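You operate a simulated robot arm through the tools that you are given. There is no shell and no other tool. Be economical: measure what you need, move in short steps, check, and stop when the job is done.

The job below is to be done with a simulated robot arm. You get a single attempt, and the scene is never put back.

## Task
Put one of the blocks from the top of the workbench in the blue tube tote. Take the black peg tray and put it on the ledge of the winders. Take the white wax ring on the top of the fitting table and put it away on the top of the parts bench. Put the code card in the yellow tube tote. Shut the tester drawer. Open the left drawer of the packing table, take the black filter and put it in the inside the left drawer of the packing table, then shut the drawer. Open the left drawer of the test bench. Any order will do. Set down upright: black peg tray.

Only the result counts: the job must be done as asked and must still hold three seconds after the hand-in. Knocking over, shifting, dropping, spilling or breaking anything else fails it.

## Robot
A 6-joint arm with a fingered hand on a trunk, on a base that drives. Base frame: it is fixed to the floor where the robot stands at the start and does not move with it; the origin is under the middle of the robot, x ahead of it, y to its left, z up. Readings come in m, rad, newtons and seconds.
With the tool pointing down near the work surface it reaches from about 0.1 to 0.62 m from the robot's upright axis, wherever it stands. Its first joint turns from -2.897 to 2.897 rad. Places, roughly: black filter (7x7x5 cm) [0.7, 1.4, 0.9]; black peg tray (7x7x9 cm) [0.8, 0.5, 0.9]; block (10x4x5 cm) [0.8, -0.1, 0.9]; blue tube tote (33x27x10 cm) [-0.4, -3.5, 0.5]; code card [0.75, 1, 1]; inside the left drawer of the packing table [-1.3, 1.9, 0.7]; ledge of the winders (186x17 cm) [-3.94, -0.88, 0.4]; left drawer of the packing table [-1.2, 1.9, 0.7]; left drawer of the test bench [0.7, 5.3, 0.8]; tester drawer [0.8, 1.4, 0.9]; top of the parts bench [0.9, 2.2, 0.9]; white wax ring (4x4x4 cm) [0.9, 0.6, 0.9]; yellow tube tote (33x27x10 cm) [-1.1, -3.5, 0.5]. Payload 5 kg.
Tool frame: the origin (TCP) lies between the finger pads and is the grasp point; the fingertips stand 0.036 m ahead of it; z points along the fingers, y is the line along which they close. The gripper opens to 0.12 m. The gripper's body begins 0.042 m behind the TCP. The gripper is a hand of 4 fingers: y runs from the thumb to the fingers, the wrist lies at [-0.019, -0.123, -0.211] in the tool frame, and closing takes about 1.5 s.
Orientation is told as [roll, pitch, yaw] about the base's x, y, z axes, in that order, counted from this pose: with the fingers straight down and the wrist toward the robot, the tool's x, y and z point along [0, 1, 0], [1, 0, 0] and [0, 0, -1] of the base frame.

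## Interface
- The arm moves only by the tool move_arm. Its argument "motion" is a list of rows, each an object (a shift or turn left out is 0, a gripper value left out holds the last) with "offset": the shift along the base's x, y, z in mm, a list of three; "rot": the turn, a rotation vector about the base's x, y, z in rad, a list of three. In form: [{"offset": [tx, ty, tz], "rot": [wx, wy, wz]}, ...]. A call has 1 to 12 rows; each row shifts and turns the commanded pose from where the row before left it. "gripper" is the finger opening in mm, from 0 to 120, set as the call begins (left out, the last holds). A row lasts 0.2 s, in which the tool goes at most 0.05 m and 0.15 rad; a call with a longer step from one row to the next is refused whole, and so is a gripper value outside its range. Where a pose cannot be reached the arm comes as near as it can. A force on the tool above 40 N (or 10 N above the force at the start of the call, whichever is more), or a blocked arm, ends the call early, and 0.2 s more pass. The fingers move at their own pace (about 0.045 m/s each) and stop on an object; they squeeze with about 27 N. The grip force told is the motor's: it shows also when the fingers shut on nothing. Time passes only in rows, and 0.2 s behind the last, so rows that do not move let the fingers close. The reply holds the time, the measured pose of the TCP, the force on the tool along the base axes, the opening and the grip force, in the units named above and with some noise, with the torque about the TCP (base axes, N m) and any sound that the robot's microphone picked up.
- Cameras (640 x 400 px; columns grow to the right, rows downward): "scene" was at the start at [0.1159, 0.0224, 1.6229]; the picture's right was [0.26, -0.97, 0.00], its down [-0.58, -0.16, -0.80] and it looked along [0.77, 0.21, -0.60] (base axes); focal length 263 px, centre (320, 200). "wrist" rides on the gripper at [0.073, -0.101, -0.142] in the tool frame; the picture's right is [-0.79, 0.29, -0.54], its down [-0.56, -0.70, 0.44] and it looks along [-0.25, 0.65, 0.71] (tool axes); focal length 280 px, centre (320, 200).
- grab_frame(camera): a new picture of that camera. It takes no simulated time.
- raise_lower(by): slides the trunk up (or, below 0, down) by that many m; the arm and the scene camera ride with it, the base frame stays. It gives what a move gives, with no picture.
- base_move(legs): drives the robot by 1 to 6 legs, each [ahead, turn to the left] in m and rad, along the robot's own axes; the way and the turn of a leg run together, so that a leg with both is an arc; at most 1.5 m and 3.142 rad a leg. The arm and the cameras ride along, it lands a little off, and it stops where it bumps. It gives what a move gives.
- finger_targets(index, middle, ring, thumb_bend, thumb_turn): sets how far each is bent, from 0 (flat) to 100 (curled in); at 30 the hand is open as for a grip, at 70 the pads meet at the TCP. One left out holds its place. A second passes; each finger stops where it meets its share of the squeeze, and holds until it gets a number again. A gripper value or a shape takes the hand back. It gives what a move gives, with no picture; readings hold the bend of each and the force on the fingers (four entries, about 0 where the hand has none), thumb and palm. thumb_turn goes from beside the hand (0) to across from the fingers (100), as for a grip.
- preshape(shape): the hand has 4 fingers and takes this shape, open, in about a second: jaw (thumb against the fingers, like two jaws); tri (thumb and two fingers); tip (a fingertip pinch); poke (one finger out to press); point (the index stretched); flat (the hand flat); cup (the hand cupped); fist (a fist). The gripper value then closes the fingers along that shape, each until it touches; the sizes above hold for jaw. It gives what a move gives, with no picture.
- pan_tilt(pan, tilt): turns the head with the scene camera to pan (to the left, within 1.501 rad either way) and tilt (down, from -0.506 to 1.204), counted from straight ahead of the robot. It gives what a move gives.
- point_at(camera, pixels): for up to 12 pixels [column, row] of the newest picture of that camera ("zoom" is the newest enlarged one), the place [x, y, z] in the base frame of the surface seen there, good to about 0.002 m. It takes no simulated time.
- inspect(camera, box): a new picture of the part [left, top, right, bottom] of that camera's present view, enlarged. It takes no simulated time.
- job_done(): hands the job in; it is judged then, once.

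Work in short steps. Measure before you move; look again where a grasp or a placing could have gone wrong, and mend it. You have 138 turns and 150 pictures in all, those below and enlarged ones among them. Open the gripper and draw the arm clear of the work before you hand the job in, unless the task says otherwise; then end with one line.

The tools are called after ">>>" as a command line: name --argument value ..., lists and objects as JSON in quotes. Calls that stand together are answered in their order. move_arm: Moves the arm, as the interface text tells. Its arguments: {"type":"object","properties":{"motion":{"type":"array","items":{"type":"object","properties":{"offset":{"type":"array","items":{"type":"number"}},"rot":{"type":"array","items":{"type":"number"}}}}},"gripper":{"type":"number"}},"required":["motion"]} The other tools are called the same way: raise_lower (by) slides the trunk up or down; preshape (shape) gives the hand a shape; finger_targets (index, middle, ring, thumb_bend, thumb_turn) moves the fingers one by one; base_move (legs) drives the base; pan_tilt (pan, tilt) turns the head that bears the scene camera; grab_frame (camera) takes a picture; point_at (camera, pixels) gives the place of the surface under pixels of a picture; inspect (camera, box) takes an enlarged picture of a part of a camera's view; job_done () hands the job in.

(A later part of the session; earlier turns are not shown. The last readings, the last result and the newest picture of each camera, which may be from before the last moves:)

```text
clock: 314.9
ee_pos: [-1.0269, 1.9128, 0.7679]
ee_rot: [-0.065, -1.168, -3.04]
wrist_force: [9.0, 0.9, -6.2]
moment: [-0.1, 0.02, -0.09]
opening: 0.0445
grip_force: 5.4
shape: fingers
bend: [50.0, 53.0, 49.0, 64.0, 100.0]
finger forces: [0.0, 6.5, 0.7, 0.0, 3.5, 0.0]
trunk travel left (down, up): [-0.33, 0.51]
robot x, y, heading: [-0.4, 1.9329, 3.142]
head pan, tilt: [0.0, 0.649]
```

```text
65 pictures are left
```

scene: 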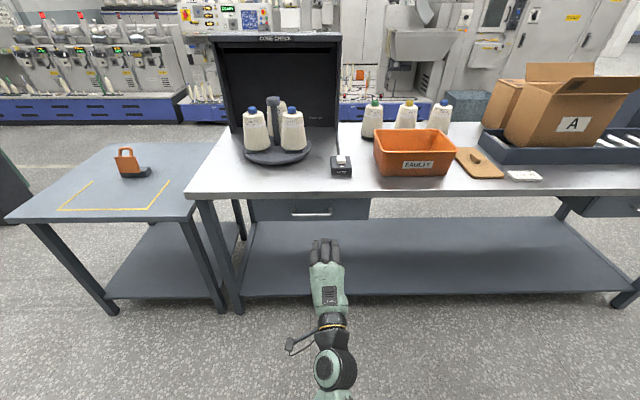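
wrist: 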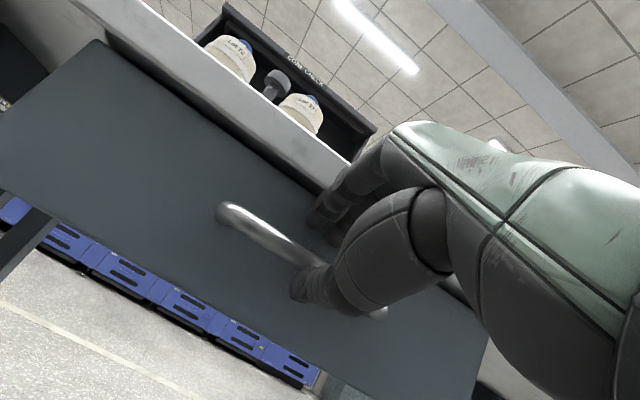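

Same contact pattern as the successful grip. Curl the fingers and pull.

>>> finger_targets --index 95 --middle 95 --ring 95 --thumb_bend 80

>>> move_arm --motion '[{"offset": [8, 0, 0]}, {"offset": [8, 0, 0]}, {"offset": [8, 0, 0]}, {"offset": [8, 0, 0]}, {"offset": [8, 0, 0]}]'

>>> base_move --legs '[[-0.2, 0]]'

>>> grab_frame --camera "scene"

```text
clock: 315.9
ee_pos: [-1.0267, 1.9131, 0.7683]
ee_rot: [-0.065, -1.171, -3.04]
wrist_force: [-3.3, 3.2, -10.8]
moment: [0.29, -0.36, 0.18]
opening: 0.0127
grip_force: 24.6
shape: fingers
bend: [72.0, 71.0, 71.0, 68.0, 100.0]
finger forces: [7.9, 8.4, 8.0, 0.0, 24.4, 0.0]
trunk travel left (down, up): [-0.33, 0.51]
robot x, y, heading: [-0.4019, 1.9301, 3.141]
head pan, tilt: [0.0, 0.649]
```

```text
clock: 317.1
ee_pos: [-0.9869, 1.9124, 0.7686]
ee_rot: [-0.063, -1.171, -3.041]
wrist_force: [0.7, 2.9, -11.5]
moment: [0.32, -0.43, 0.17]
opening: 0.0124
grip_force: 23.7
shape: fingers
bend: [72.0, 71.0, 71.0, 68.0, 100.0]
finger forces: [7.2, 7.9, 7.6, 0.1, 25.0, 0.1]
trunk travel left (down, up): [-0.33, 0.51]
robot x, y, heading: [-0.4031, 1.933, 3.133]
head pan, tilt: [0.0, 0.649]
```

```text
clock: 318.8
ee_pos: [-0.7864, 1.9131, 0.7696]
ee_rot: [-0.063, -1.171, -3.043]
wrist_force: [-2.3, 7.7, -11.9]
moment: [0.36, -0.37, 0.03]
opening: 0.0125
grip_force: 24.4
shape: fingers
bend: [72.0, 71.0, 71.0, 68.0, 100.0]
finger forces: [7.1, 7.7, 7.3, 0.1, 25.1, 0.0]
trunk travel left (down, up): [-0.33, 0.51]
robot x, y, heading: [-0.1991, 1.9322, 3.142]
head pan, tilt: [0.0, 0.649]
```

```text
64 pictures are left
```

scene: 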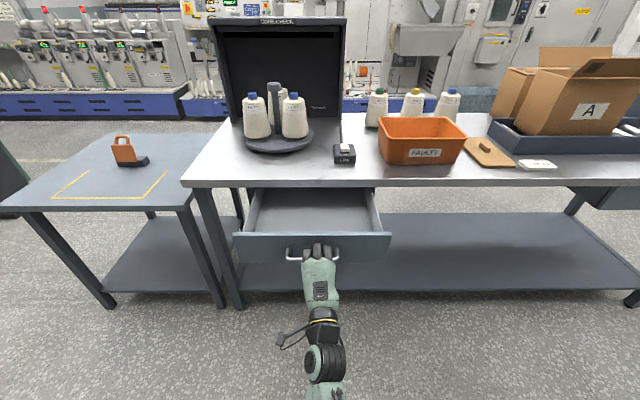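

Open by 24 cm. Release, retreat, and measure the inside.

>>> finger_targets --index 45 --middle 46 --ring 45 --thumb_bend 55

>>> move_arm --motion '[{"offset": [10, 0, 3]}, {"offset": [15, 0, 0]}, {"offset": [20, 0, 0]}, {"offset": [20, 0, 0]}]'

>>> inspect --camera "scene" --box '[200, 170, 410, 290]'

>>> point_at --camera "zoom" --pixels '[[330, 90], [330, 120], [330, 160], [330, 193], [250, 100], [400, 100], [200, 180], [480, 180], [330, 200], [330, 215], [150, 70], [530, 70]]'

```text
clock: 319.8
ee_pos: [-0.7859, 1.9125, 0.7699]
ee_rot: [-0.065, -1.173, -3.039]
wrist_force: [0.8, 0.2, 0.1]
moment: [0.03, -0.02, -0.01]
opening: 0.0636
grip_force: 0.1
shape: fingers
bend: [45.0, 46.0, 45.0, 55.0, 100.0]
finger forces: [0.1, 0.8, 0.0, 0.0, 0.0, 0.0]
trunk travel left (down, up): [-0.33, 0.51]
robot x, y, heading: [-0.2034, 1.9323, 3.136]
head pan, tilt: [0.0, 0.649]
```

```text
clock: 320.9
ee_pos: [-0.7529, 1.911, 0.8185]
ee_rot: [-0.12, -1.271, -2.98]
wrist_force: [0.3, -1.2, 0.1]
moment: [0.0, -0.02, -0.03]
opening: 0.0637
grip_force: 0.1
shape: fingers
bend: [45.0, 46.0, 45.0, 55.0, 100.0]
finger forces: [0.1, 0.0, 0.0, 0.0, 0.1, 0.0]
trunk travel left (down, up): [-0.33, 0.51]
robot x, y, heading: [-0.1952, 1.9311, 3.133]
head pan, tilt: [0.0, 0.649]
stopped in row 4: the arm was blocked; the commanded pose is now the measured one
```

```text
3.05 times, centred on (305, 230) of scene
```

zoom: 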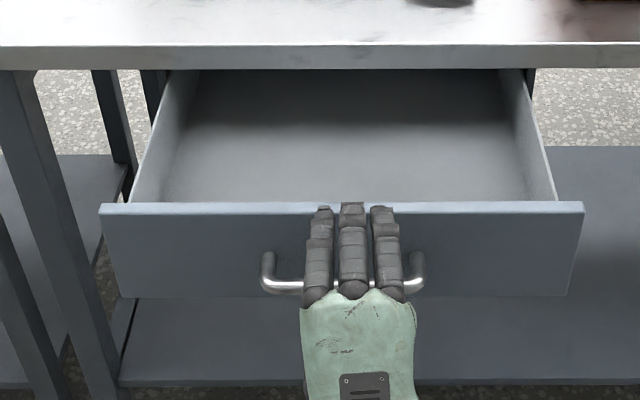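

```text
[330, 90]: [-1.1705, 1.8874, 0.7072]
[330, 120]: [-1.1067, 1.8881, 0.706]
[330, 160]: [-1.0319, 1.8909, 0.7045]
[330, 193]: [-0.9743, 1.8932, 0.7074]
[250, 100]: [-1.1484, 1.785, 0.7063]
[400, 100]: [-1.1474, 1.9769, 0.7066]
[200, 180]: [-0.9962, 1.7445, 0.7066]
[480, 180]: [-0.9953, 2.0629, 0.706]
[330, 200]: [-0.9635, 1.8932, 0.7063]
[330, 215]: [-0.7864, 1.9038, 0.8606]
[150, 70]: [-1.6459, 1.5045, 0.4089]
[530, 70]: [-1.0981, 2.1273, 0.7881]
```

Drawer inside: floor 0.706, front now x≈−0.84, rim ≈0.80. Now go toward the tester: back off, raise trunk, and drive to face it.

>>> base_move --legs '[[-0.1, 0]]'

>>> raise_lower --by 0.35

>>> base_move --legs '[[0, 1.575], [0.53, 0], [0, 1.571]]'

>>> pan_tilt --pan 0 --tilt 0.7

>>> grab_frame --camera "scene"

```text
clock: 322.1
ee_pos: [-0.6537, 1.9118, 0.8156]
ee_rot: [-0.117, -1.268, -2.985]
wrist_force: [-0.7, -0.6, 0.4]
moment: [0.01, 0.0, 0.05]
opening: 0.064
grip_force: 0.2
shape: fingers
bend: [45.0, 46.0, 45.0, 55.0, 100.0]
finger forces: [0.1, 0.1, 0.0, 0.1, 0.0, 0.0]
trunk travel left (down, up): [-0.33, 0.51]
robot x, y, heading: [-0.1019, 1.9282, 3.134]
head pan, tilt: [0.0, 0.649]
```

```text
clock: 325.6
ee_pos: [-0.6532, 1.9106, 1.1688]
ee_rot: [-0.12, -1.271, -2.981]
wrist_force: [-0.8, -0.7, 0.9]
moment: [0.0, 0.01, -0.01]
opening: 0.0641
grip_force: 0.1
shape: fingers
bend: [45.0, 46.0, 45.0, 55.0, 100.0]
finger forces: [0.1, 0.1, 0.0, 0.0, 0.0, 0.1]
trunk travel left (down, up): [-0.68, 0.16]
robot x, y, heading: [-0.1018, 1.9304, 3.135]
head pan, tilt: [0.0, 0.649]
```

```text
clock: 338.0
ee_pos: [0.4509, 1.4155, 1.1672]
ee_rot: [-0.12, -1.272, 0.153]
wrist_force: [-0.4, 0.5, -0.3]
moment: [-0.01, -0.02, -0.01]
opening: 0.0642
grip_force: 0.0
shape: fingers
bend: [45.0, 46.0, 45.0, 55.0, 100.0]
finger forces: [0.0, 0.0, 0.1, 0.0, 0.0, 0.0]
trunk travel left (down, up): [-0.68, 0.16]
robot x, y, heading: [-0.1041, 1.403, -0.012]
head pan, tilt: [0.0, 0.649]
```

```text
clock: 338.6
ee_pos: [0.4507, 1.4159, 1.1678]
ee_rot: [-0.122, -1.273, 0.157]
wrist_force: [-0.3, -0.9, -0.3]
moment: [0.0, 0.02, 0.03]
opening: 0.0642
grip_force: 0.1
shape: fingers
bend: [45.0, 46.0, 45.0, 55.0, 100.0]
finger forces: [0.1, 0.1, 0.0, 0.1, 0.1, 0.1]
trunk travel left (down, up): [-0.68, 0.16]
robot x, y, heading: [-0.1038, 1.4051, -0.007]
head pan, tilt: [0.0, 0.7]
```

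```text
62 pictures are left
```

scene: 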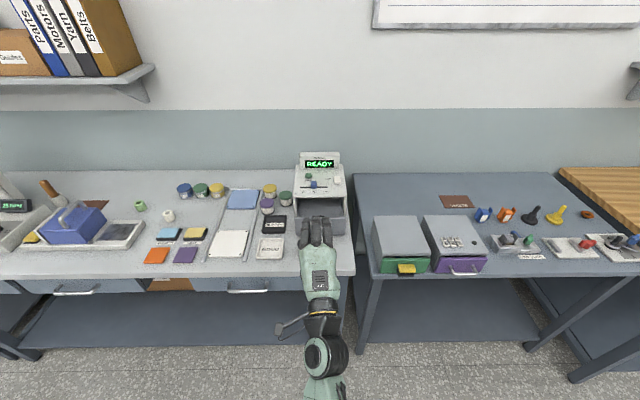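

Turn the hand back to pointing down, retracted a bit, then view the tester.

>>> move_arm --motion '[{"offset": [-3, 0, -12], "rot": [0, 0.141, 0]}, {"offset": [-3, 0, -12], "rot": [0, 0.141, 0]}, {"offset": [-3, 0, -12], "rot": [0, 0.141, 0]}, {"offset": [-3, 0, -12], "rot": [0, 0.141, 0]}, {"offset": [-3, 0, -12], "rot": [0, 0.141, 0]}, {"offset": [-3, 0, -12], "rot": [0, 0.141, 0]}, {"offset": [-3, 0, -12], "rot": [0, 0.141, 0]}, {"offset": [-3, 0, -12], "rot": [0, 0.141, 0]}, {"offset": [-3, 0, -12], "rot": [0, 0.141, 0]}]'

>>> inspect --camera "scene" --box '[220, 140, 420, 270]'

```text
clock: 340.6
ee_pos: [0.4195, 1.4158, 1.0618]
ee_rot: [0.025, -0.007, 0.045]
wrist_force: [-0.8, -0.6, -0.5]
moment: [-0.01, 0.01, 0.01]
opening: 0.0641
grip_force: 0.0
shape: fingers
bend: [45.0, 46.0, 45.0, 55.0, 100.0]
finger forces: [0.0, 0.0, 0.0, 0.2, 0.1, 0.0]
trunk travel left (down, up): [-0.68, 0.16]
robot x, y, heading: [-0.1059, 1.4057, -0.014]
head pan, tilt: [0.0, 0.7]
```

```text
3.08 times, centred on (320, 205) of scene
```

zoom: 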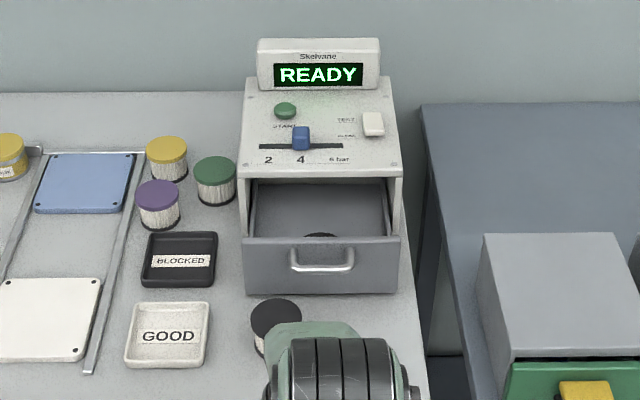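

>>> point_at --camera "zoom" --pixels '[[250, 245], [395, 245], [260, 270], [385, 270], [322, 285], [322, 268], [300, 255], [322, 240], [250, 170], [395, 170], [277, 312], [320, 235]]'

```text
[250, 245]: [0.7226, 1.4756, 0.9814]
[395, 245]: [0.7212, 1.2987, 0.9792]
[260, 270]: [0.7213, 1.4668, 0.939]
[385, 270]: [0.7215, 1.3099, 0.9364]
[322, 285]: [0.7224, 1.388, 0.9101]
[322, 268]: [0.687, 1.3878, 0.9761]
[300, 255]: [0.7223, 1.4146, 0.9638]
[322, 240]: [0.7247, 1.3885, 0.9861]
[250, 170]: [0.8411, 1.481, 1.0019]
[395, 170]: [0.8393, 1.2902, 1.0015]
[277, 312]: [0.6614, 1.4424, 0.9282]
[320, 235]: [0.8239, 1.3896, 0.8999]
```

Drawer front at x 0.722 (handle bar x≈0.687, z≈0.97, y 1.345–1.425); box face x≈0.84; filter at (0.661,1.442). Close the fingers, tilt 0.6 forward, and come up in front of the bar above the filter's height.

>>> base_move --legs '[[0.18, 0.012]]'

>>> move_arm --motion '[{"offset": [0, -10, 0], "rot": [0, -0.12, 0]}, {"offset": [0, -12, 0], "rot": [0, -0.12, 0]}, {"offset": [0, -10, 0], "rot": [0, -0.12, 0]}, {"offset": [0, 0, 0], "rot": [0, -0.12, 0]}, {"offset": [0, 0, 0], "rot": [0, -0.12, 0]}, {"offset": [0, 0, -30]}, {"offset": [0, 0, -30]}, {"offset": [0, 0, -18]}]' --gripper 0

>>> grab_frame --camera "wrist"

>>> inspect --camera "scene" --box '[240, 120, 420, 260]'

```text
clock: 342.2
ee_pos: [0.6, 1.4205, 1.0631]
ee_rot: [0.025, -0.008, 0.058]
wrist_force: [-0.4, -0.7, -0.7]
moment: [0.0, 0.03, 0.0]
opening: 0.0638
grip_force: 0.0
shape: fingers
bend: [45.0, 46.0, 45.0, 55.0, 100.0]
finger forces: [0.1, 0.0, 0.0, 0.1, 0.1, 0.1]
trunk travel left (down, up): [-0.68, 0.16]
robot x, y, heading: [0.0791, 1.4016, -0.0]
head pan, tilt: [0.0, 0.7]
```

```text
clock: 344.2
ee_pos: [0.6248, 1.3861, 1.0089]
ee_rot: [-0.032, -0.66, 0.08]
wrist_force: [-0.3, 0.4, 0.1]
moment: [-0.03, -0.01, 0.0]
opening: 0.0
grip_force: 27.0
shape: jaw
bend: [70.0, 70.0, 70.0, 55.0, 100.0]
finger forces: [0.0, 0.0, 0.0, 0.1, 0.1, 0.0]
trunk travel left (down, up): [-0.68, 0.16]
robot x, y, heading: [0.0794, 1.4002, 0.0]
head pan, tilt: [0.0, 0.7]
stopped in row 8: the arm was blocked; the commanded pose is now the measured one
```

```text
60 pictures are left
```

wrist: 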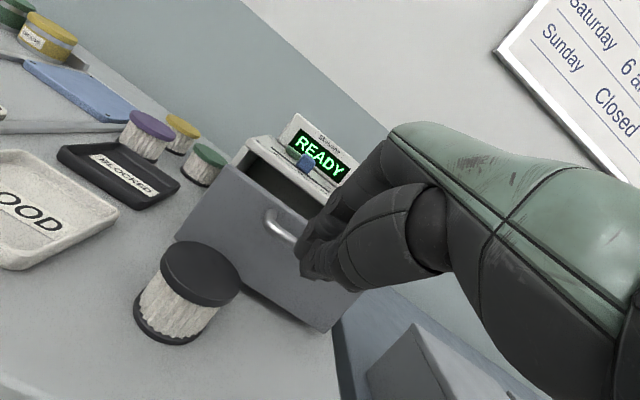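

```text
2.86 times, centred on (330, 190) of scene
```

zoom: 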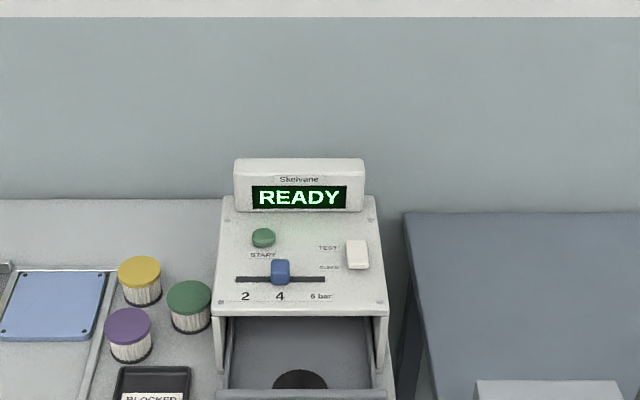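

Lower via trunk by 25 mm, then drive the base ahead 0.1 to push.

>>> raise_lower --by -0.028

>>> base_move --legs '[[0.08, 0]]'

>>> pan_tilt --pan 0 --tilt 0.85

>>> inspect --camera "scene" --box '[240, 100, 420, 240]'

>>> grab_frame --camera "wrist"

```text
clock: 344.9
ee_pos: [0.6237, 1.386, 0.975]
ee_rot: [-0.03, -0.652, 0.08]
wrist_force: [0.2, 0.0, -0.5]
moment: [0.0, 0.03, 0.01]
opening: 0.0001
grip_force: 26.8
shape: jaw
bend: [70.0, 70.0, 70.0, 55.0, 100.0]
finger forces: [0.0, 0.0, 0.0, 0.1, 0.1, 0.1]
trunk travel left (down, up): [-0.652, 0.188]
robot x, y, heading: [0.0773, 1.3993, -0.003]
head pan, tilt: [0.0, 0.7]
```

```text
clock: 346.0
ee_pos: [0.7036, 1.3875, 0.9755]
ee_rot: [-0.029, -0.651, 0.079]
wrist_force: [-0.1, 0.6, 0.9]
moment: [0.01, -0.02, -0.02]
opening: 0.0
grip_force: 26.2
shape: jaw
bend: [70.0, 70.0, 70.0, 55.0, 100.0]
finger forces: [0.0, 0.0, 0.0, 0.0, 0.0, 0.0]
trunk travel left (down, up): [-0.652, 0.188]
robot x, y, heading: [0.1569, 1.3989, -0.005]
head pan, tilt: [0.0, 0.7]
```

```text
clock: 346.7
ee_pos: [0.7043, 1.3873, 0.9771]
ee_rot: [-0.032, -0.654, 0.081]
wrist_force: [-0.1, 0.1, 0.1]
moment: [-0.01, 0.04, -0.02]
opening: 0.0
grip_force: 27.2
shape: jaw
bend: [70.0, 70.0, 70.0, 55.0, 100.0]
finger forces: [0.0, 0.1, 0.0, 0.0, 0.0, 0.0]
trunk travel left (down, up): [-0.652, 0.188]
robot x, y, heading: [0.1561, 1.4027, -0.0]
head pan, tilt: [0.0, 0.85]
```

```text
2.86 times, centred on (330, 170) of scene
```

zoom: 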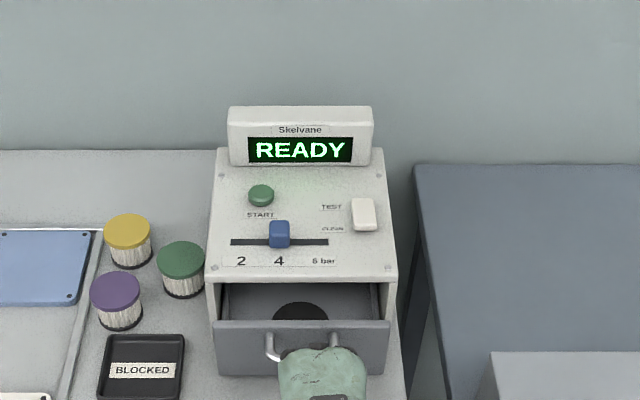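

```text
57 pictures are left
```

wrist: 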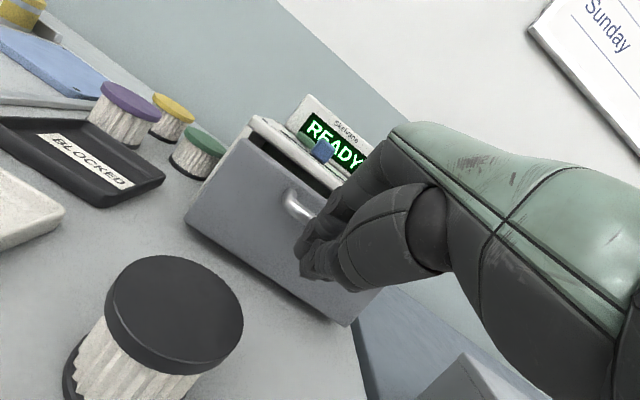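

Drawer slides in smoothly. Push on 0.08, then finish with the arm.

>>> base_move --legs '[[0.07, 0]]'

>>> move_arm --motion '[{"offset": [8, 0, 0]}, {"offset": [8, 0, 0]}, {"offset": [8, 0, 0]}]'

>>> inspect --camera "scene" --box '[240, 80, 420, 220]'

```text
clock: 347.8
ee_pos: [0.7646, 1.3866, 0.9769]
ee_rot: [-0.033, -0.65, 0.084]
wrist_force: [-25.1, -1.4, -5.1]
moment: [-0.1, 0.2, -0.02]
opening: 0.0
grip_force: 27.1
shape: jaw
bend: [70.0, 70.0, 70.0, 55.0, 100.0]
finger forces: [0.0, 11.3, 0.0, 0.0, 0.0, 0.1]
trunk travel left (down, up): [-0.652, 0.188]
robot x, y, heading: [0.2199, 1.4012, -0.004]
head pan, tilt: [0.0, 0.85]
stopped in leg 1: the force on the tool passed its limit at 74 N (the readings are from after the stop); the commanded pose is now the measured one
```

```text
clock: 348.4
ee_pos: [0.7652, 1.3869, 0.9778]
ee_rot: [-0.03, -0.645, 0.084]
wrist_force: [-36.7, -5.2, 6.3]
moment: [-0.16, 0.05, -0.16]
opening: 0.0
grip_force: 27.8
shape: jaw
bend: [70.0, 70.0, 70.0, 54.0, 100.0]
finger forces: [0.0, 18.0, 0.8, 0.0, 0.0, 0.0]
trunk travel left (down, up): [-0.652, 0.188]
robot x, y, heading: [0.2211, 1.4045, 0.004]
head pan, tilt: [0.0, 0.85]
stopped in row 2: the force on the tool passed its limit at 49 N (the readings are from after the stop); the commanded pose is now the measured one
```

```text
2.86 times, centred on (330, 150) of scene
```

zoom: 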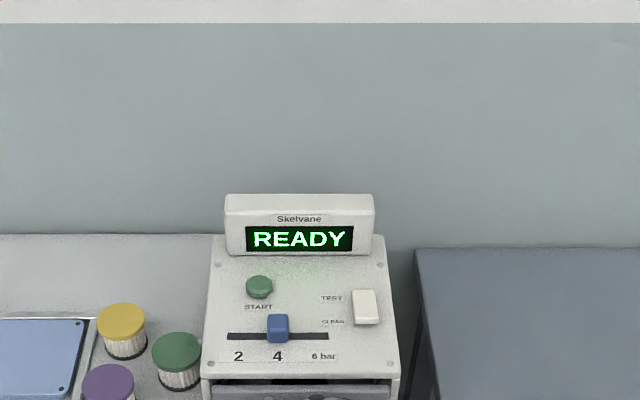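

Firm stop felt. Back off the arm and look whether it's flush.

>>> base_move --legs '[[-0.12, 0]]'

>>> pan_tilt --pan 0 --tilt 0.8

>>> inspect --camera "scene" --box '[230, 120, 410, 260]'

>>> point_at --camera "zoom" --pixels '[[225, 235], [375, 235], [215, 255], [300, 240], [385, 250], [230, 225], [300, 222]]'

```text
clock: 349.7
ee_pos: [0.6501, 1.3864, 0.9756]
ee_rot: [-0.032, -0.643, 0.082]
wrist_force: [0.8, -0.9, -0.3]
moment: [0.0, 0.02, 0.02]
opening: 0.0
grip_force: 26.7
shape: jaw
bend: [70.0, 70.0, 70.0, 55.0, 100.0]
finger forces: [0.0, 0.0, 0.1, 0.0, 0.0, 0.1]
trunk travel left (down, up): [-0.652, 0.188]
robot x, y, heading: [0.1002, 1.3966, 0.002]
head pan, tilt: [0.0, 0.85]
```

```text
clock: 350.3
ee_pos: [0.6513, 1.3877, 0.9761]
ee_rot: [-0.032, -0.643, 0.083]
wrist_force: [-0.2, 0.1, -0.1]
moment: [0.01, 0.01, 0.01]
opening: 0.0
grip_force: 27.0
shape: jaw
bend: [70.0, 70.0, 70.0, 55.0, 100.0]
finger forces: [0.1, 0.0, 0.0, 0.1, 0.1, 0.0]
trunk travel left (down, up): [-0.652, 0.188]
robot x, y, heading: [0.1003, 1.3995, -0.001]
head pan, tilt: [0.0, 0.799]
```

```text
2.86 times, centred on (320, 190) of scene
```

zoom: 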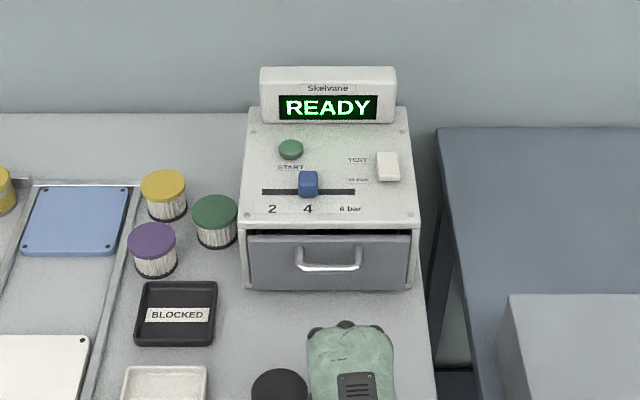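

```text
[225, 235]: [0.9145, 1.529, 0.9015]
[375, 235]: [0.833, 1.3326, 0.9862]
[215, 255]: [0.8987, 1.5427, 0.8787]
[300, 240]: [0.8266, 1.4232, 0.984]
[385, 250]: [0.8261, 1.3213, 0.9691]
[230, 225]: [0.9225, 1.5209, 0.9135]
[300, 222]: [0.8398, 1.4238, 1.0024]
```

>>> inspect --camera "scene" --box '[300, 185, 370, 230]'

>>> point_at --camera "zoom" --pixels '[[60, 60], [60, 130], [55, 170], [70, 100], [120, 150], [500, 150], [540, 120], [555, 130], [300, 60], [300, 40], [300, 30]]'

```text
8.89 times, centred on (335, 208) of scene
```

zoom: 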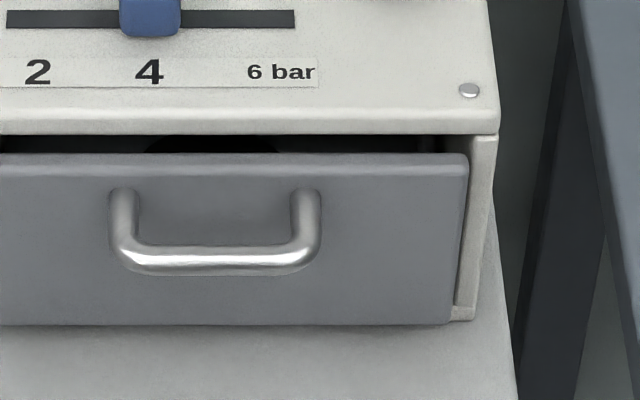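

```text
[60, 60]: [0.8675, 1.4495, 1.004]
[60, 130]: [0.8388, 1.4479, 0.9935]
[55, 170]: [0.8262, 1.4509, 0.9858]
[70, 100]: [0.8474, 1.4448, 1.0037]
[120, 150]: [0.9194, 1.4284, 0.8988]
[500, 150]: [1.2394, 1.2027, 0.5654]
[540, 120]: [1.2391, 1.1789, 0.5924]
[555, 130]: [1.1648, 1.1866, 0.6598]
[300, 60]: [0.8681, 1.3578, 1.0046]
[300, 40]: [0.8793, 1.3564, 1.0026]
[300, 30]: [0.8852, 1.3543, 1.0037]
```

>>> point_at --camera "zoom" --pixels '[[482, 170], [475, 230], [468, 300], [460, 240], [440, 160], [455, 155], [300, 155], [300, 158], [220, 146], [430, 145], [300, 320]]'

```text
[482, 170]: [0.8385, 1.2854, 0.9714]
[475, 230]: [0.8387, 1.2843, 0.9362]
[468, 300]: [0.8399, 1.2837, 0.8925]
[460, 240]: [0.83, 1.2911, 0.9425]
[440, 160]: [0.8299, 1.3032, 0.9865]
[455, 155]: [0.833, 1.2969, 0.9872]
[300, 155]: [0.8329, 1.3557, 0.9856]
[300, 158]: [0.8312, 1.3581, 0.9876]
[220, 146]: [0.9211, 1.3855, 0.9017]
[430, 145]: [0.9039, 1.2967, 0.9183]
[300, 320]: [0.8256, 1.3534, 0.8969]
```

Panel overlays the box walls (back at 0.8385), so it's shut. Next the filter at (0.661,1.442): untilt, open, and hover above it.

>>> move_arm --motion '[{"offset": [-5, 0, 35], "rot": [0, 0.12, 0]}, {"offset": [-5, 0, 35], "rot": [0, 0.13, 0]}, {"offset": [5, 15, 10], "rot": [0, 0.13, 0]}, {"offset": [5, 20, 10], "rot": [0, 0.13, 0]}, {"offset": [5, 20, 0], "rot": [0.03, 0.13, -0.04]}]' --gripper 110

>>> grab_frame --camera "wrist"

```text
clock: 351.5
ee_pos: [0.6555, 1.4422, 1.0646]
ee_rot: [0.046, -0.003, 0.025]
wrist_force: [0.9, 0.1, 0.1]
moment: [-0.03, 0.02, -0.02]
opening: 0.11
grip_force: 0.1
shape: jaw
bend: [28.0, 32.0, 31.0, 35.0, 98.0]
finger forces: [0.0, 0.1, 0.1, 0.1, 0.0, 0.0]
trunk travel left (down, up): [-0.652, 0.188]
robot x, y, heading: [0.1053, 1.403, -0.002]
head pan, tilt: [0.0, 0.799]
```

```text
53 pictures are left
```

wrist: 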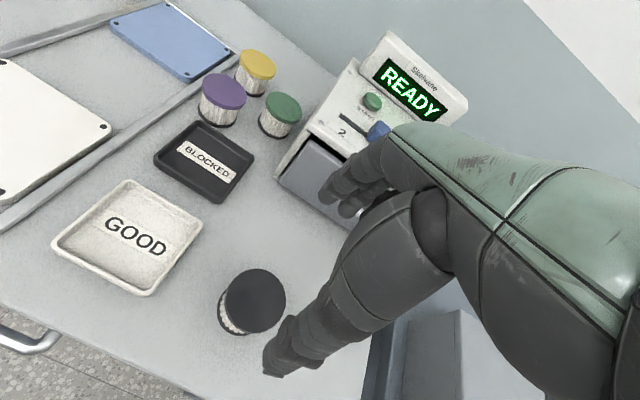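

>>> point_at --camera "wrist" --pixels '[[254, 300], [230, 295], [282, 290], [255, 272], [255, 330], [200, 225]]'

```text
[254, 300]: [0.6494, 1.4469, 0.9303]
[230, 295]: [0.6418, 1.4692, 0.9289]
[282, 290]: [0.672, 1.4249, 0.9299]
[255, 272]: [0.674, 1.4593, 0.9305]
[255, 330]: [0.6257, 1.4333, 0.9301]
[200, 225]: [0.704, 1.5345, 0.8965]
```

Filter centre ≈(0.652,1.445). Align and descend to z≈0.923.

>>> move_arm --motion '[{"offset": [-3, 3, -30], "rot": [-0.045, 0, -0.025]}, {"offset": [0, 0, -40]}, {"offset": [0, 0, -40]}, {"offset": [0, 0, -30]}]'

>>> grab_frame --camera "wrist"

```text
clock: 352.5
ee_pos: [0.6521, 1.4462, 0.9242]
ee_rot: [0.002, -0.007, 0.001]
wrist_force: [-0.4, -0.3, -0.1]
moment: [0.04, -0.02, 0.02]
opening: 0.1103
grip_force: 0.1
shape: jaw
bend: [28.0, 32.0, 31.0, 35.0, 98.0]
finger forces: [0.0, 0.0, 0.0, 0.1, 0.1, 0.0]
trunk travel left (down, up): [-0.652, 0.188]
robot x, y, heading: [0.0987, 1.4031, -0.002]
head pan, tilt: [0.0, 0.799]
```

```text
52 pictures are left
```

wrist: 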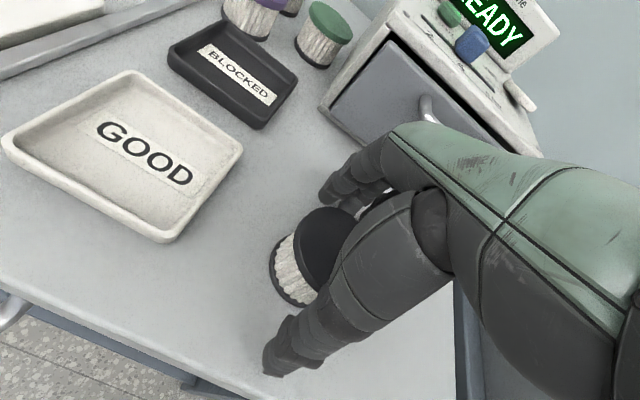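

Well centred. Close and lift.

>>> move_arm --motion '[{}, {}, {}, {}, {}, {}, {}, {}]' --gripper 50

>>> move_arm --motion '[{"offset": [0, 0, 20]}, {"offset": [0, 0, 40]}, {"offset": [0, 0, 40]}, {"offset": [0, 0, 40]}]'

>>> grab_frame --camera "wrist"

```text
clock: 354.3
ee_pos: [0.6526, 1.4465, 0.925]
ee_rot: [0.002, -0.006, -0.001]
wrist_force: [0.1, 0.5, -0.4]
moment: [-0.01, 0.0, -0.02]
opening: 0.0491
grip_force: 27.1
shape: jaw
bend: [74.0, 49.0, 52.0, 73.0, 100.0]
finger forces: [14.5, 8.4, 0.1, 0.0, 23.3, 0.0]
trunk travel left (down, up): [-0.652, 0.188]
robot x, y, heading: [0.1025, 1.3974, 0.0]
head pan, tilt: [0.0, 0.799]
```

```text
clock: 355.3
ee_pos: [0.6522, 1.4453, 1.0644]
ee_rot: [0.003, -0.005, -0.001]
wrist_force: [-0.4, -0.1, -1.3]
moment: [0.02, 0.03, 0.02]
opening: 0.0491
grip_force: 26.7
shape: jaw
bend: [74.0, 49.0, 52.0, 73.0, 100.0]
finger forces: [14.5, 8.5, 0.0, 0.0, 23.3, 0.1]
trunk travel left (down, up): [-0.652, 0.188]
robot x, y, heading: [0.1015, 1.3958, 0.002]
head pan, tilt: [0.0, 0.799]
```

```text
51 pictures are left
```

wrist: 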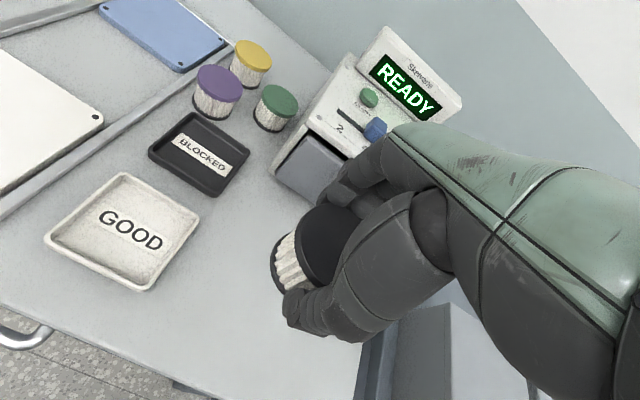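

Filter held. Drive to the packing table: back 0.4, turn left, forward 0.55, turn left.

>>> base_move --legs '[[-0.4, 0], [0, 1.571], [0.54, 0], [0, 1.571]]'

>>> pan_tilt --pan 0 --tilt 0.9

>>> grab_frame --camera "scene"

```text
clock: 370.1
ee_pos: [-0.852, 1.8965, 1.0657]
ee_rot: [0.002, -0.004, -3.136]
wrist_force: [-0.1, 0.3, -0.4]
moment: [0.02, 0.03, 0.0]
opening: 0.0491
grip_force: 26.4
shape: jaw
bend: [74.0, 49.0, 52.0, 73.0, 100.0]
finger forces: [14.2, 8.3, 0.0, 0.0, 22.7, 0.0]
trunk travel left (down, up): [-0.652, 0.188]
robot x, y, heading: [-0.3048, 1.9437, -3.139]
head pan, tilt: [0.0, 0.799]
```

```text
clock: 370.8
ee_pos: [-0.853, 1.8963, 1.0648]
ee_rot: [0.001, -0.005, -3.135]
wrist_force: [-0.2, -0.4, -0.7]
moment: [0.02, -0.02, 0.02]
opening: 0.049
grip_force: 27.3
shape: jaw
bend: [74.0, 49.0, 52.0, 73.0, 100.0]
finger forces: [14.2, 8.3, 0.0, 0.1, 22.8, 0.0]
trunk travel left (down, up): [-0.652, 0.188]
robot x, y, heading: [-0.2984, 1.9426, -3.134]
head pan, tilt: [0.0, 0.901]
```

```text
50 pictures are left
```

scene: 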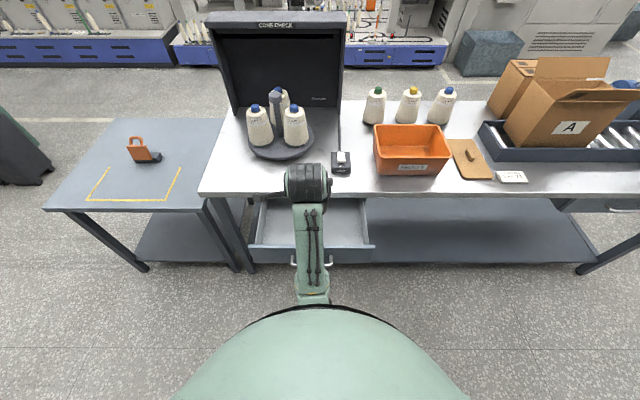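

Open drawer is visible. Extend the arm to x≈−0.95 and lower the trunk 0.25, then check.

>>> move_arm --motion '[{"offset": [-33, 4, 0]}, {"offset": [-33, 4, 0]}, {"offset": [-30, 4, 0]}]'

>>> raise_lower --by -0.24

>>> grab_frame --camera "wrist"

>>> inspect --camera "scene" --box '[220, 110, 400, 250]'

```text
clock: 371.6
ee_pos: [-0.95, 1.9092, 1.065]
ee_rot: [0.003, -0.003, -3.136]
wrist_force: [-0.7, -0.1, -0.9]
moment: [-0.03, -0.01, 0.0]
opening: 0.0486
grip_force: 27.0
shape: jaw
bend: [74.0, 49.0, 52.0, 73.0, 100.0]
finger forces: [14.3, 8.4, 0.1, 0.0, 22.9, 0.0]
trunk travel left (down, up): [-0.652, 0.188]
robot x, y, heading: [-0.2994, 1.9439, -3.139]
head pan, tilt: [0.0, 0.901]
```

```text
clock: 374.1
ee_pos: [-0.9483, 1.9073, 0.8255]
ee_rot: [0.003, -0.005, -3.137]
wrist_force: [0.4, -0.3, 0.0]
moment: [0.0, 0.04, 0.02]
opening: 0.0486
grip_force: 26.7
shape: jaw
bend: [74.0, 49.0, 52.0, 73.0, 100.0]
finger forces: [14.3, 8.3, 0.1, 0.0, 22.8, 0.0]
trunk travel left (down, up): [-0.412, 0.428]
robot x, y, heading: [-0.2997, 1.9447, -3.139]
head pan, tilt: [0.0, 0.901]
```

```text
49 pictures are left
```

wrist: 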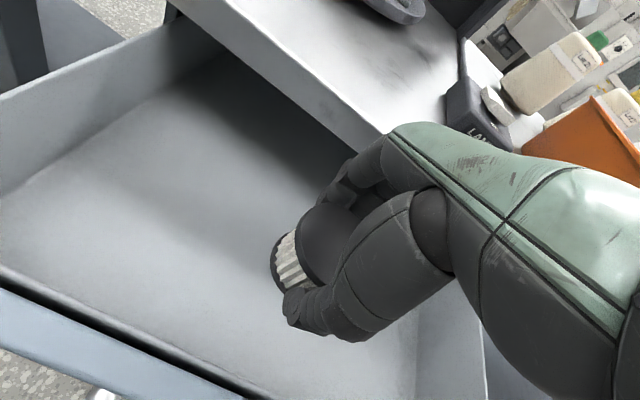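

```text
2.86 times, centred on (310, 180) of scene
```

zoom: 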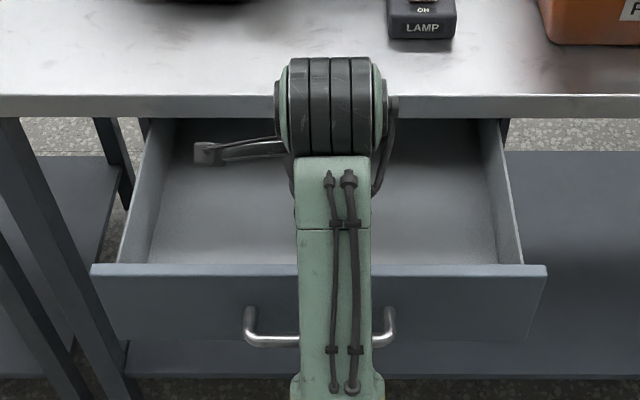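

>>> point_at --camera "wrist" --pixels '[[385, 145], [350, 175], [395, 125], [375, 140], [230, 385], [5, 290]]'

```text
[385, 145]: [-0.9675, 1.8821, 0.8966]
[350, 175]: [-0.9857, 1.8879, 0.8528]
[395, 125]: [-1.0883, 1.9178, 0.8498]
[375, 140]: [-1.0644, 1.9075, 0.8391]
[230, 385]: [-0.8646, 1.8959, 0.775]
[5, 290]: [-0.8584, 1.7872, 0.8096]
```

Clearance to the table edge is ~7 cm. Lower 68 mm to rest the filter on the drawer floor.

>>> move_arm --motion '[{"offset": [5, 0, -35]}, {"offset": [0, 0, -25]}, {"offset": [0, 0, -7]}]'

>>> grab_frame --camera "wrist"

```text
clock: 374.9
ee_pos: [-0.9442, 1.9076, 0.7586]
ee_rot: [0.001, -0.005, -3.135]
wrist_force: [0.1, 0.9, -0.8]
moment: [0.01, -0.01, 0.02]
opening: 0.0484
grip_force: 26.6
shape: jaw
bend: [74.0, 49.0, 52.0, 73.0, 100.0]
finger forces: [14.2, 8.4, 0.1, 0.1, 22.9, 0.0]
trunk travel left (down, up): [-0.412, 0.428]
robot x, y, heading: [-0.3034, 1.9443, -3.136]
head pan, tilt: [0.0, 0.901]
```

```text
47 pictures are left
```

wrist: 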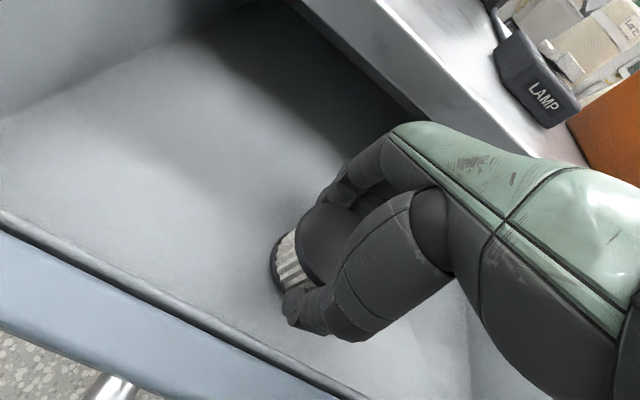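

Lower another 4 mm, release, then lift out.

>>> move_arm --motion '[{"offset": [0, 0, -4]}]'

>>> move_arm --motion '[{}, {}, {}, {}, {}, {}]' --gripper 100

>>> move_arm --motion '[{"offset": [0, 0, 25]}, {"offset": [0, 0, 40]}, {"offset": [0, 0, 40]}, {"offset": [0, 0, 40]}]'

>>> grab_frame --camera "wrist"

```text
clock: 375.3
ee_pos: [-0.9438, 1.9087, 0.7542]
ee_rot: [0.001, -0.007, -3.138]
wrist_force: [-0.3, 0.6, -0.7]
moment: [-0.03, -0.02, 0.0]
opening: 0.0487
grip_force: 26.7
shape: jaw
bend: [74.0, 49.0, 52.0, 73.0, 100.0]
finger forces: [14.2, 8.3, 0.0, 0.0, 22.8, 0.1]
trunk travel left (down, up): [-0.412, 0.428]
robot x, y, heading: [-0.3009, 1.9439, -3.137]
head pan, tilt: [0.0, 0.901]
```

```text
clock: 376.7
ee_pos: [-0.9442, 1.9075, 0.7553]
ee_rot: [0.002, -0.007, -3.137]
wrist_force: [0.3, -0.7, -0.5]
moment: [0.0, -0.04, 0.01]
opening: 0.0997
grip_force: 0.1
shape: jaw
bend: [26.0, 34.0, 32.0, 48.0, 99.0]
finger forces: [0.0, 0.0, 0.1, 0.0, 0.0, 0.0]
trunk travel left (down, up): [-0.412, 0.428]
robot x, y, heading: [-0.2983, 1.9461, -3.134]
head pan, tilt: [0.0, 0.901]
```

```text
clock: 377.7
ee_pos: [-0.9524, 1.9082, 0.888]
ee_rot: [0.001, -0.007, -3.137]
wrist_force: [-0.5, 0.1, 0.5]
moment: [-0.01, -0.03, -0.01]
opening: 0.1001
grip_force: 0.1
shape: jaw
bend: [26.0, 34.0, 32.0, 48.0, 99.0]
finger forces: [0.0, 0.0, 0.0, 0.0, 0.1, 0.1]
out of reach, approached as far as the arm can: row 4
trunk travel left (down, up): [-0.412, 0.428]
robot x, y, heading: [-0.3, 1.9476, -3.136]
head pan, tilt: [0.0, 0.901]
```

```text
46 pictures are left
```

wrist: 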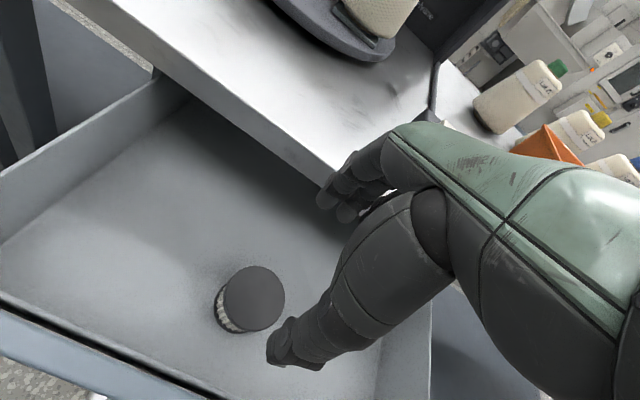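

Filter sits in the drawer. Now raise, back off, close fingers and tilt forward 0.6 to push the drawer shut.

>>> raise_lower --by 0.06

>>> base_move --legs '[[-0.27, 0]]'

>>> move_arm --motion '[{"offset": [0, 0, -10], "rot": [0, 0.13, 0]}, {"offset": [0, 0, -10], "rot": [0, 0.13, 0]}, {"offset": [0, 0, -10], "rot": [0, 0.13, 0]}, {"offset": [0, 0, -10], "rot": [0, 0.13, 0]}, {"offset": [0, 0, -10], "rot": [0, 0.13, 0]}, {"offset": [0, 0, -30]}, {"offset": [0, 0, -30]}, {"offset": [0, 0, -30]}]' --gripper 0

>>> grab_frame --camera "scene"

```text
clock: 378.7
ee_pos: [-0.952, 1.9085, 0.9478]
ee_rot: [0.003, -0.008, -3.135]
wrist_force: [-0.3, -0.7, -0.1]
moment: [-0.01, 0.01, -0.01]
opening: 0.0999
grip_force: 0.0
shape: jaw
bend: [26.0, 34.0, 32.0, 48.0, 99.0]
finger forces: [0.1, 0.0, 0.1, 0.0, 0.1, 0.0]
trunk travel left (down, up): [-0.472, 0.368]
robot x, y, heading: [-0.302, 1.9425, -3.135]
head pan, tilt: [0.0, 0.901]
```

```text
clock: 380.8
ee_pos: [-0.684, 1.9084, 0.9486]
ee_rot: [0.003, -0.01, -3.135]
wrist_force: [-0.7, -0.2, 1.0]
moment: [-0.02, -0.02, 0.01]
opening: 0.1
grip_force: 0.0
shape: jaw
bend: [26.0, 34.0, 32.0, 48.0, 99.0]
finger forces: [0.0, 0.0, 0.1, 0.1, 0.0, 0.0]
trunk travel left (down, up): [-0.472, 0.368]
robot x, y, heading: [-0.0353, 1.9433, -3.134]
head pan, tilt: [0.0, 0.901]
```

```text
clock: 382.6
ee_pos: [-0.6832, 1.9096, 0.8091]
ee_rot: [-0.004, -0.663, -3.133]
wrist_force: [-0.4, -0.4, -0.4]
moment: [-0.02, -0.02, -0.01]
opening: 0.0003
grip_force: 26.9
shape: jaw
bend: [70.0, 70.0, 70.0, 55.0, 100.0]
finger forces: [0.1, 0.0, 0.0, 0.0, 0.1, 0.1]
trunk travel left (down, up): [-0.472, 0.368]
robot x, y, heading: [-0.0329, 1.9486, -3.133]
head pan, tilt: [0.0, 0.901]
```

```text
45 pictures are left
```

scene: 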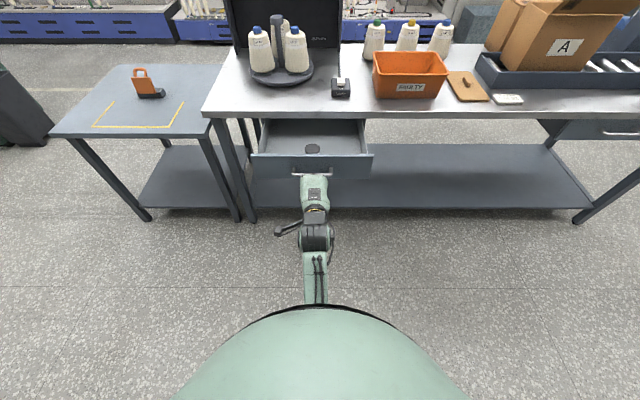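

Lower to z≈0.767 and push by driving 0.29.

>>> raise_lower --by -0.042

>>> base_move --legs '[[0.11, 0], [0.18, 0]]'

>>> grab_frame --camera "scene"

```text
clock: 383.4
ee_pos: [-0.6834, 1.9096, 0.7684]
ee_rot: [-0.003, -0.66, -3.134]
wrist_force: [-0.5, 0.3, 0.0]
moment: [-0.02, 0.02, 0.0]
opening: 0.0001
grip_force: 27.2
shape: jaw
bend: [70.0, 70.0, 70.0, 55.0, 100.0]
finger forces: [0.0, 0.0, 0.0, 0.0, 0.0, 0.0]
trunk travel left (down, up): [-0.43, 0.41]
robot x, y, heading: [-0.0266, 1.9438, -3.131]
head pan, tilt: [0.0, 0.901]
```

```text
clock: 385.8
ee_pos: [-0.9724, 1.9074, 0.7666]
ee_rot: [-0.004, -0.659, -3.134]
wrist_force: [-0.5, -0.5, 0.2]
moment: [-0.03, 0.01, 0.02]
opening: 0.0
grip_force: 26.8
shape: jaw
bend: [70.0, 70.0, 70.0, 55.0, 100.0]
finger forces: [0.1, 0.0, 0.0, 0.1, 0.0, 0.0]
trunk travel left (down, up): [-0.43, 0.41]
robot x, y, heading: [-0.3229, 1.9446, -3.137]
head pan, tilt: [0.0, 0.901]
```

```text
44 pictures are left
```

scene: 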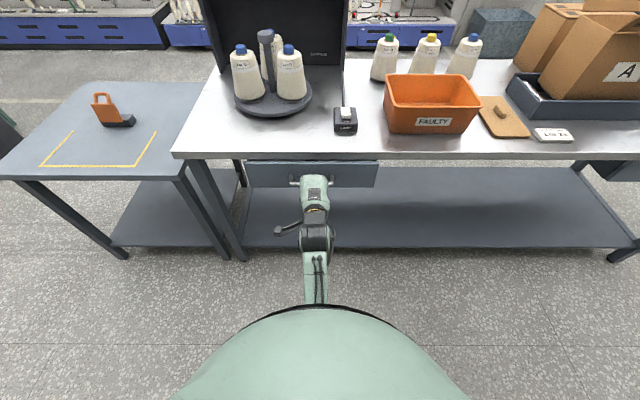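

Nearly shut. Finish the push with the arm in small steps until it resists.

>>> move_arm --motion '[{"offset": [-8, 0, 0]}, {"offset": [-8, 0, 0]}, {"offset": [-8, 0, 0]}, {"offset": [-8, 0, 0]}, {"offset": [-8, 0, 0]}, {"offset": [-8, 0, 0]}, {"offset": [-6, 0, 0]}]'

>>> base_move --legs '[[-0.2, 0]]'

>>> pan_tilt --pan 0 --tilt 0.75

>>> inspect --camera "scene" --box '[220, 130, 420, 260]'

>>> point_at --camera "zoom" --pixels '[[200, 160], [400, 160], [150, 160], [300, 110], [450, 150]]'

```text
clock: 387.3
ee_pos: [-1.0142, 1.9072, 0.7684]
ee_rot: [-0.001, -0.662, -3.135]
wrist_force: [34.2, 0.5, 9.8]
moment: [0.14, -0.15, -0.24]
opening: 0.0
grip_force: 26.3
shape: jaw
bend: [70.0, 70.0, 70.0, 55.0, 100.0]
finger forces: [0.0, 12.8, 0.0, 0.1, 0.0, 0.0]
trunk travel left (down, up): [-0.43, 0.41]
robot x, y, heading: [-0.3168, 1.9433, -3.136]
head pan, tilt: [0.0, 0.901]
stopped in row 7: the force on the tool passed its limit at 47 N (the readings are from after the stop); the commanded pose is now the measured one
```

```text
clock: 389.0
ee_pos: [-0.8172, 1.9101, 0.7646]
ee_rot: [-0.003, -0.656, -3.134]
wrist_force: [0.4, -0.6, -0.2]
moment: [-0.02, 0.0, 0.03]
opening: 0.0001
grip_force: 26.7
shape: jaw
bend: [70.0, 70.0, 70.0, 55.0, 100.0]
finger forces: [0.0, 0.0, 0.1, 0.0, 0.1, 0.0]
trunk travel left (down, up): [-0.43, 0.41]
robot x, y, heading: [-0.1186, 1.9435, -3.14]
head pan, tilt: [0.0, 0.901]
```

```text
clock: 389.7
ee_pos: [-0.8175, 1.9089, 0.765]
ee_rot: [-0.001, -0.654, -3.135]
wrist_force: [-0.7, -0.7, -0.7]
moment: [0.0, -0.02, -0.01]
opening: 0.0
grip_force: 26.7
shape: jaw
bend: [70.0, 70.0, 70.0, 55.0, 100.0]
finger forces: [0.0, 0.0, 0.1, 0.0, 0.0, 0.0]
trunk travel left (down, up): [-0.43, 0.41]
robot x, y, heading: [-0.1189, 1.9452, -3.138]
head pan, tilt: [0.0, 0.75]
```

```text
3.08 times, centred on (320, 195) of scene
```

zoom: 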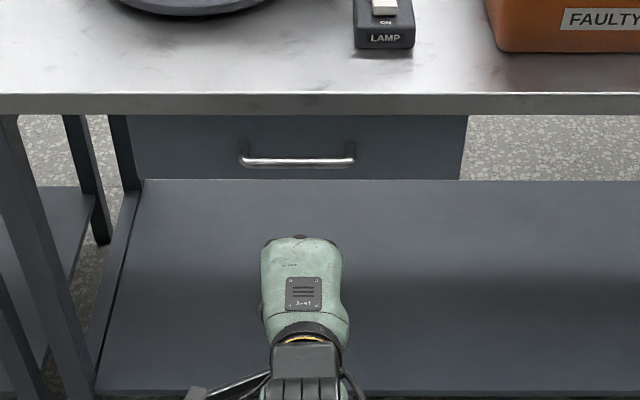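

```text
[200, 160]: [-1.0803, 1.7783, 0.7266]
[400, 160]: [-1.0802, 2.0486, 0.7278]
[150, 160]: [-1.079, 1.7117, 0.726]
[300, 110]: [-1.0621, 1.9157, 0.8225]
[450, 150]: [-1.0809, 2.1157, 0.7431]
```

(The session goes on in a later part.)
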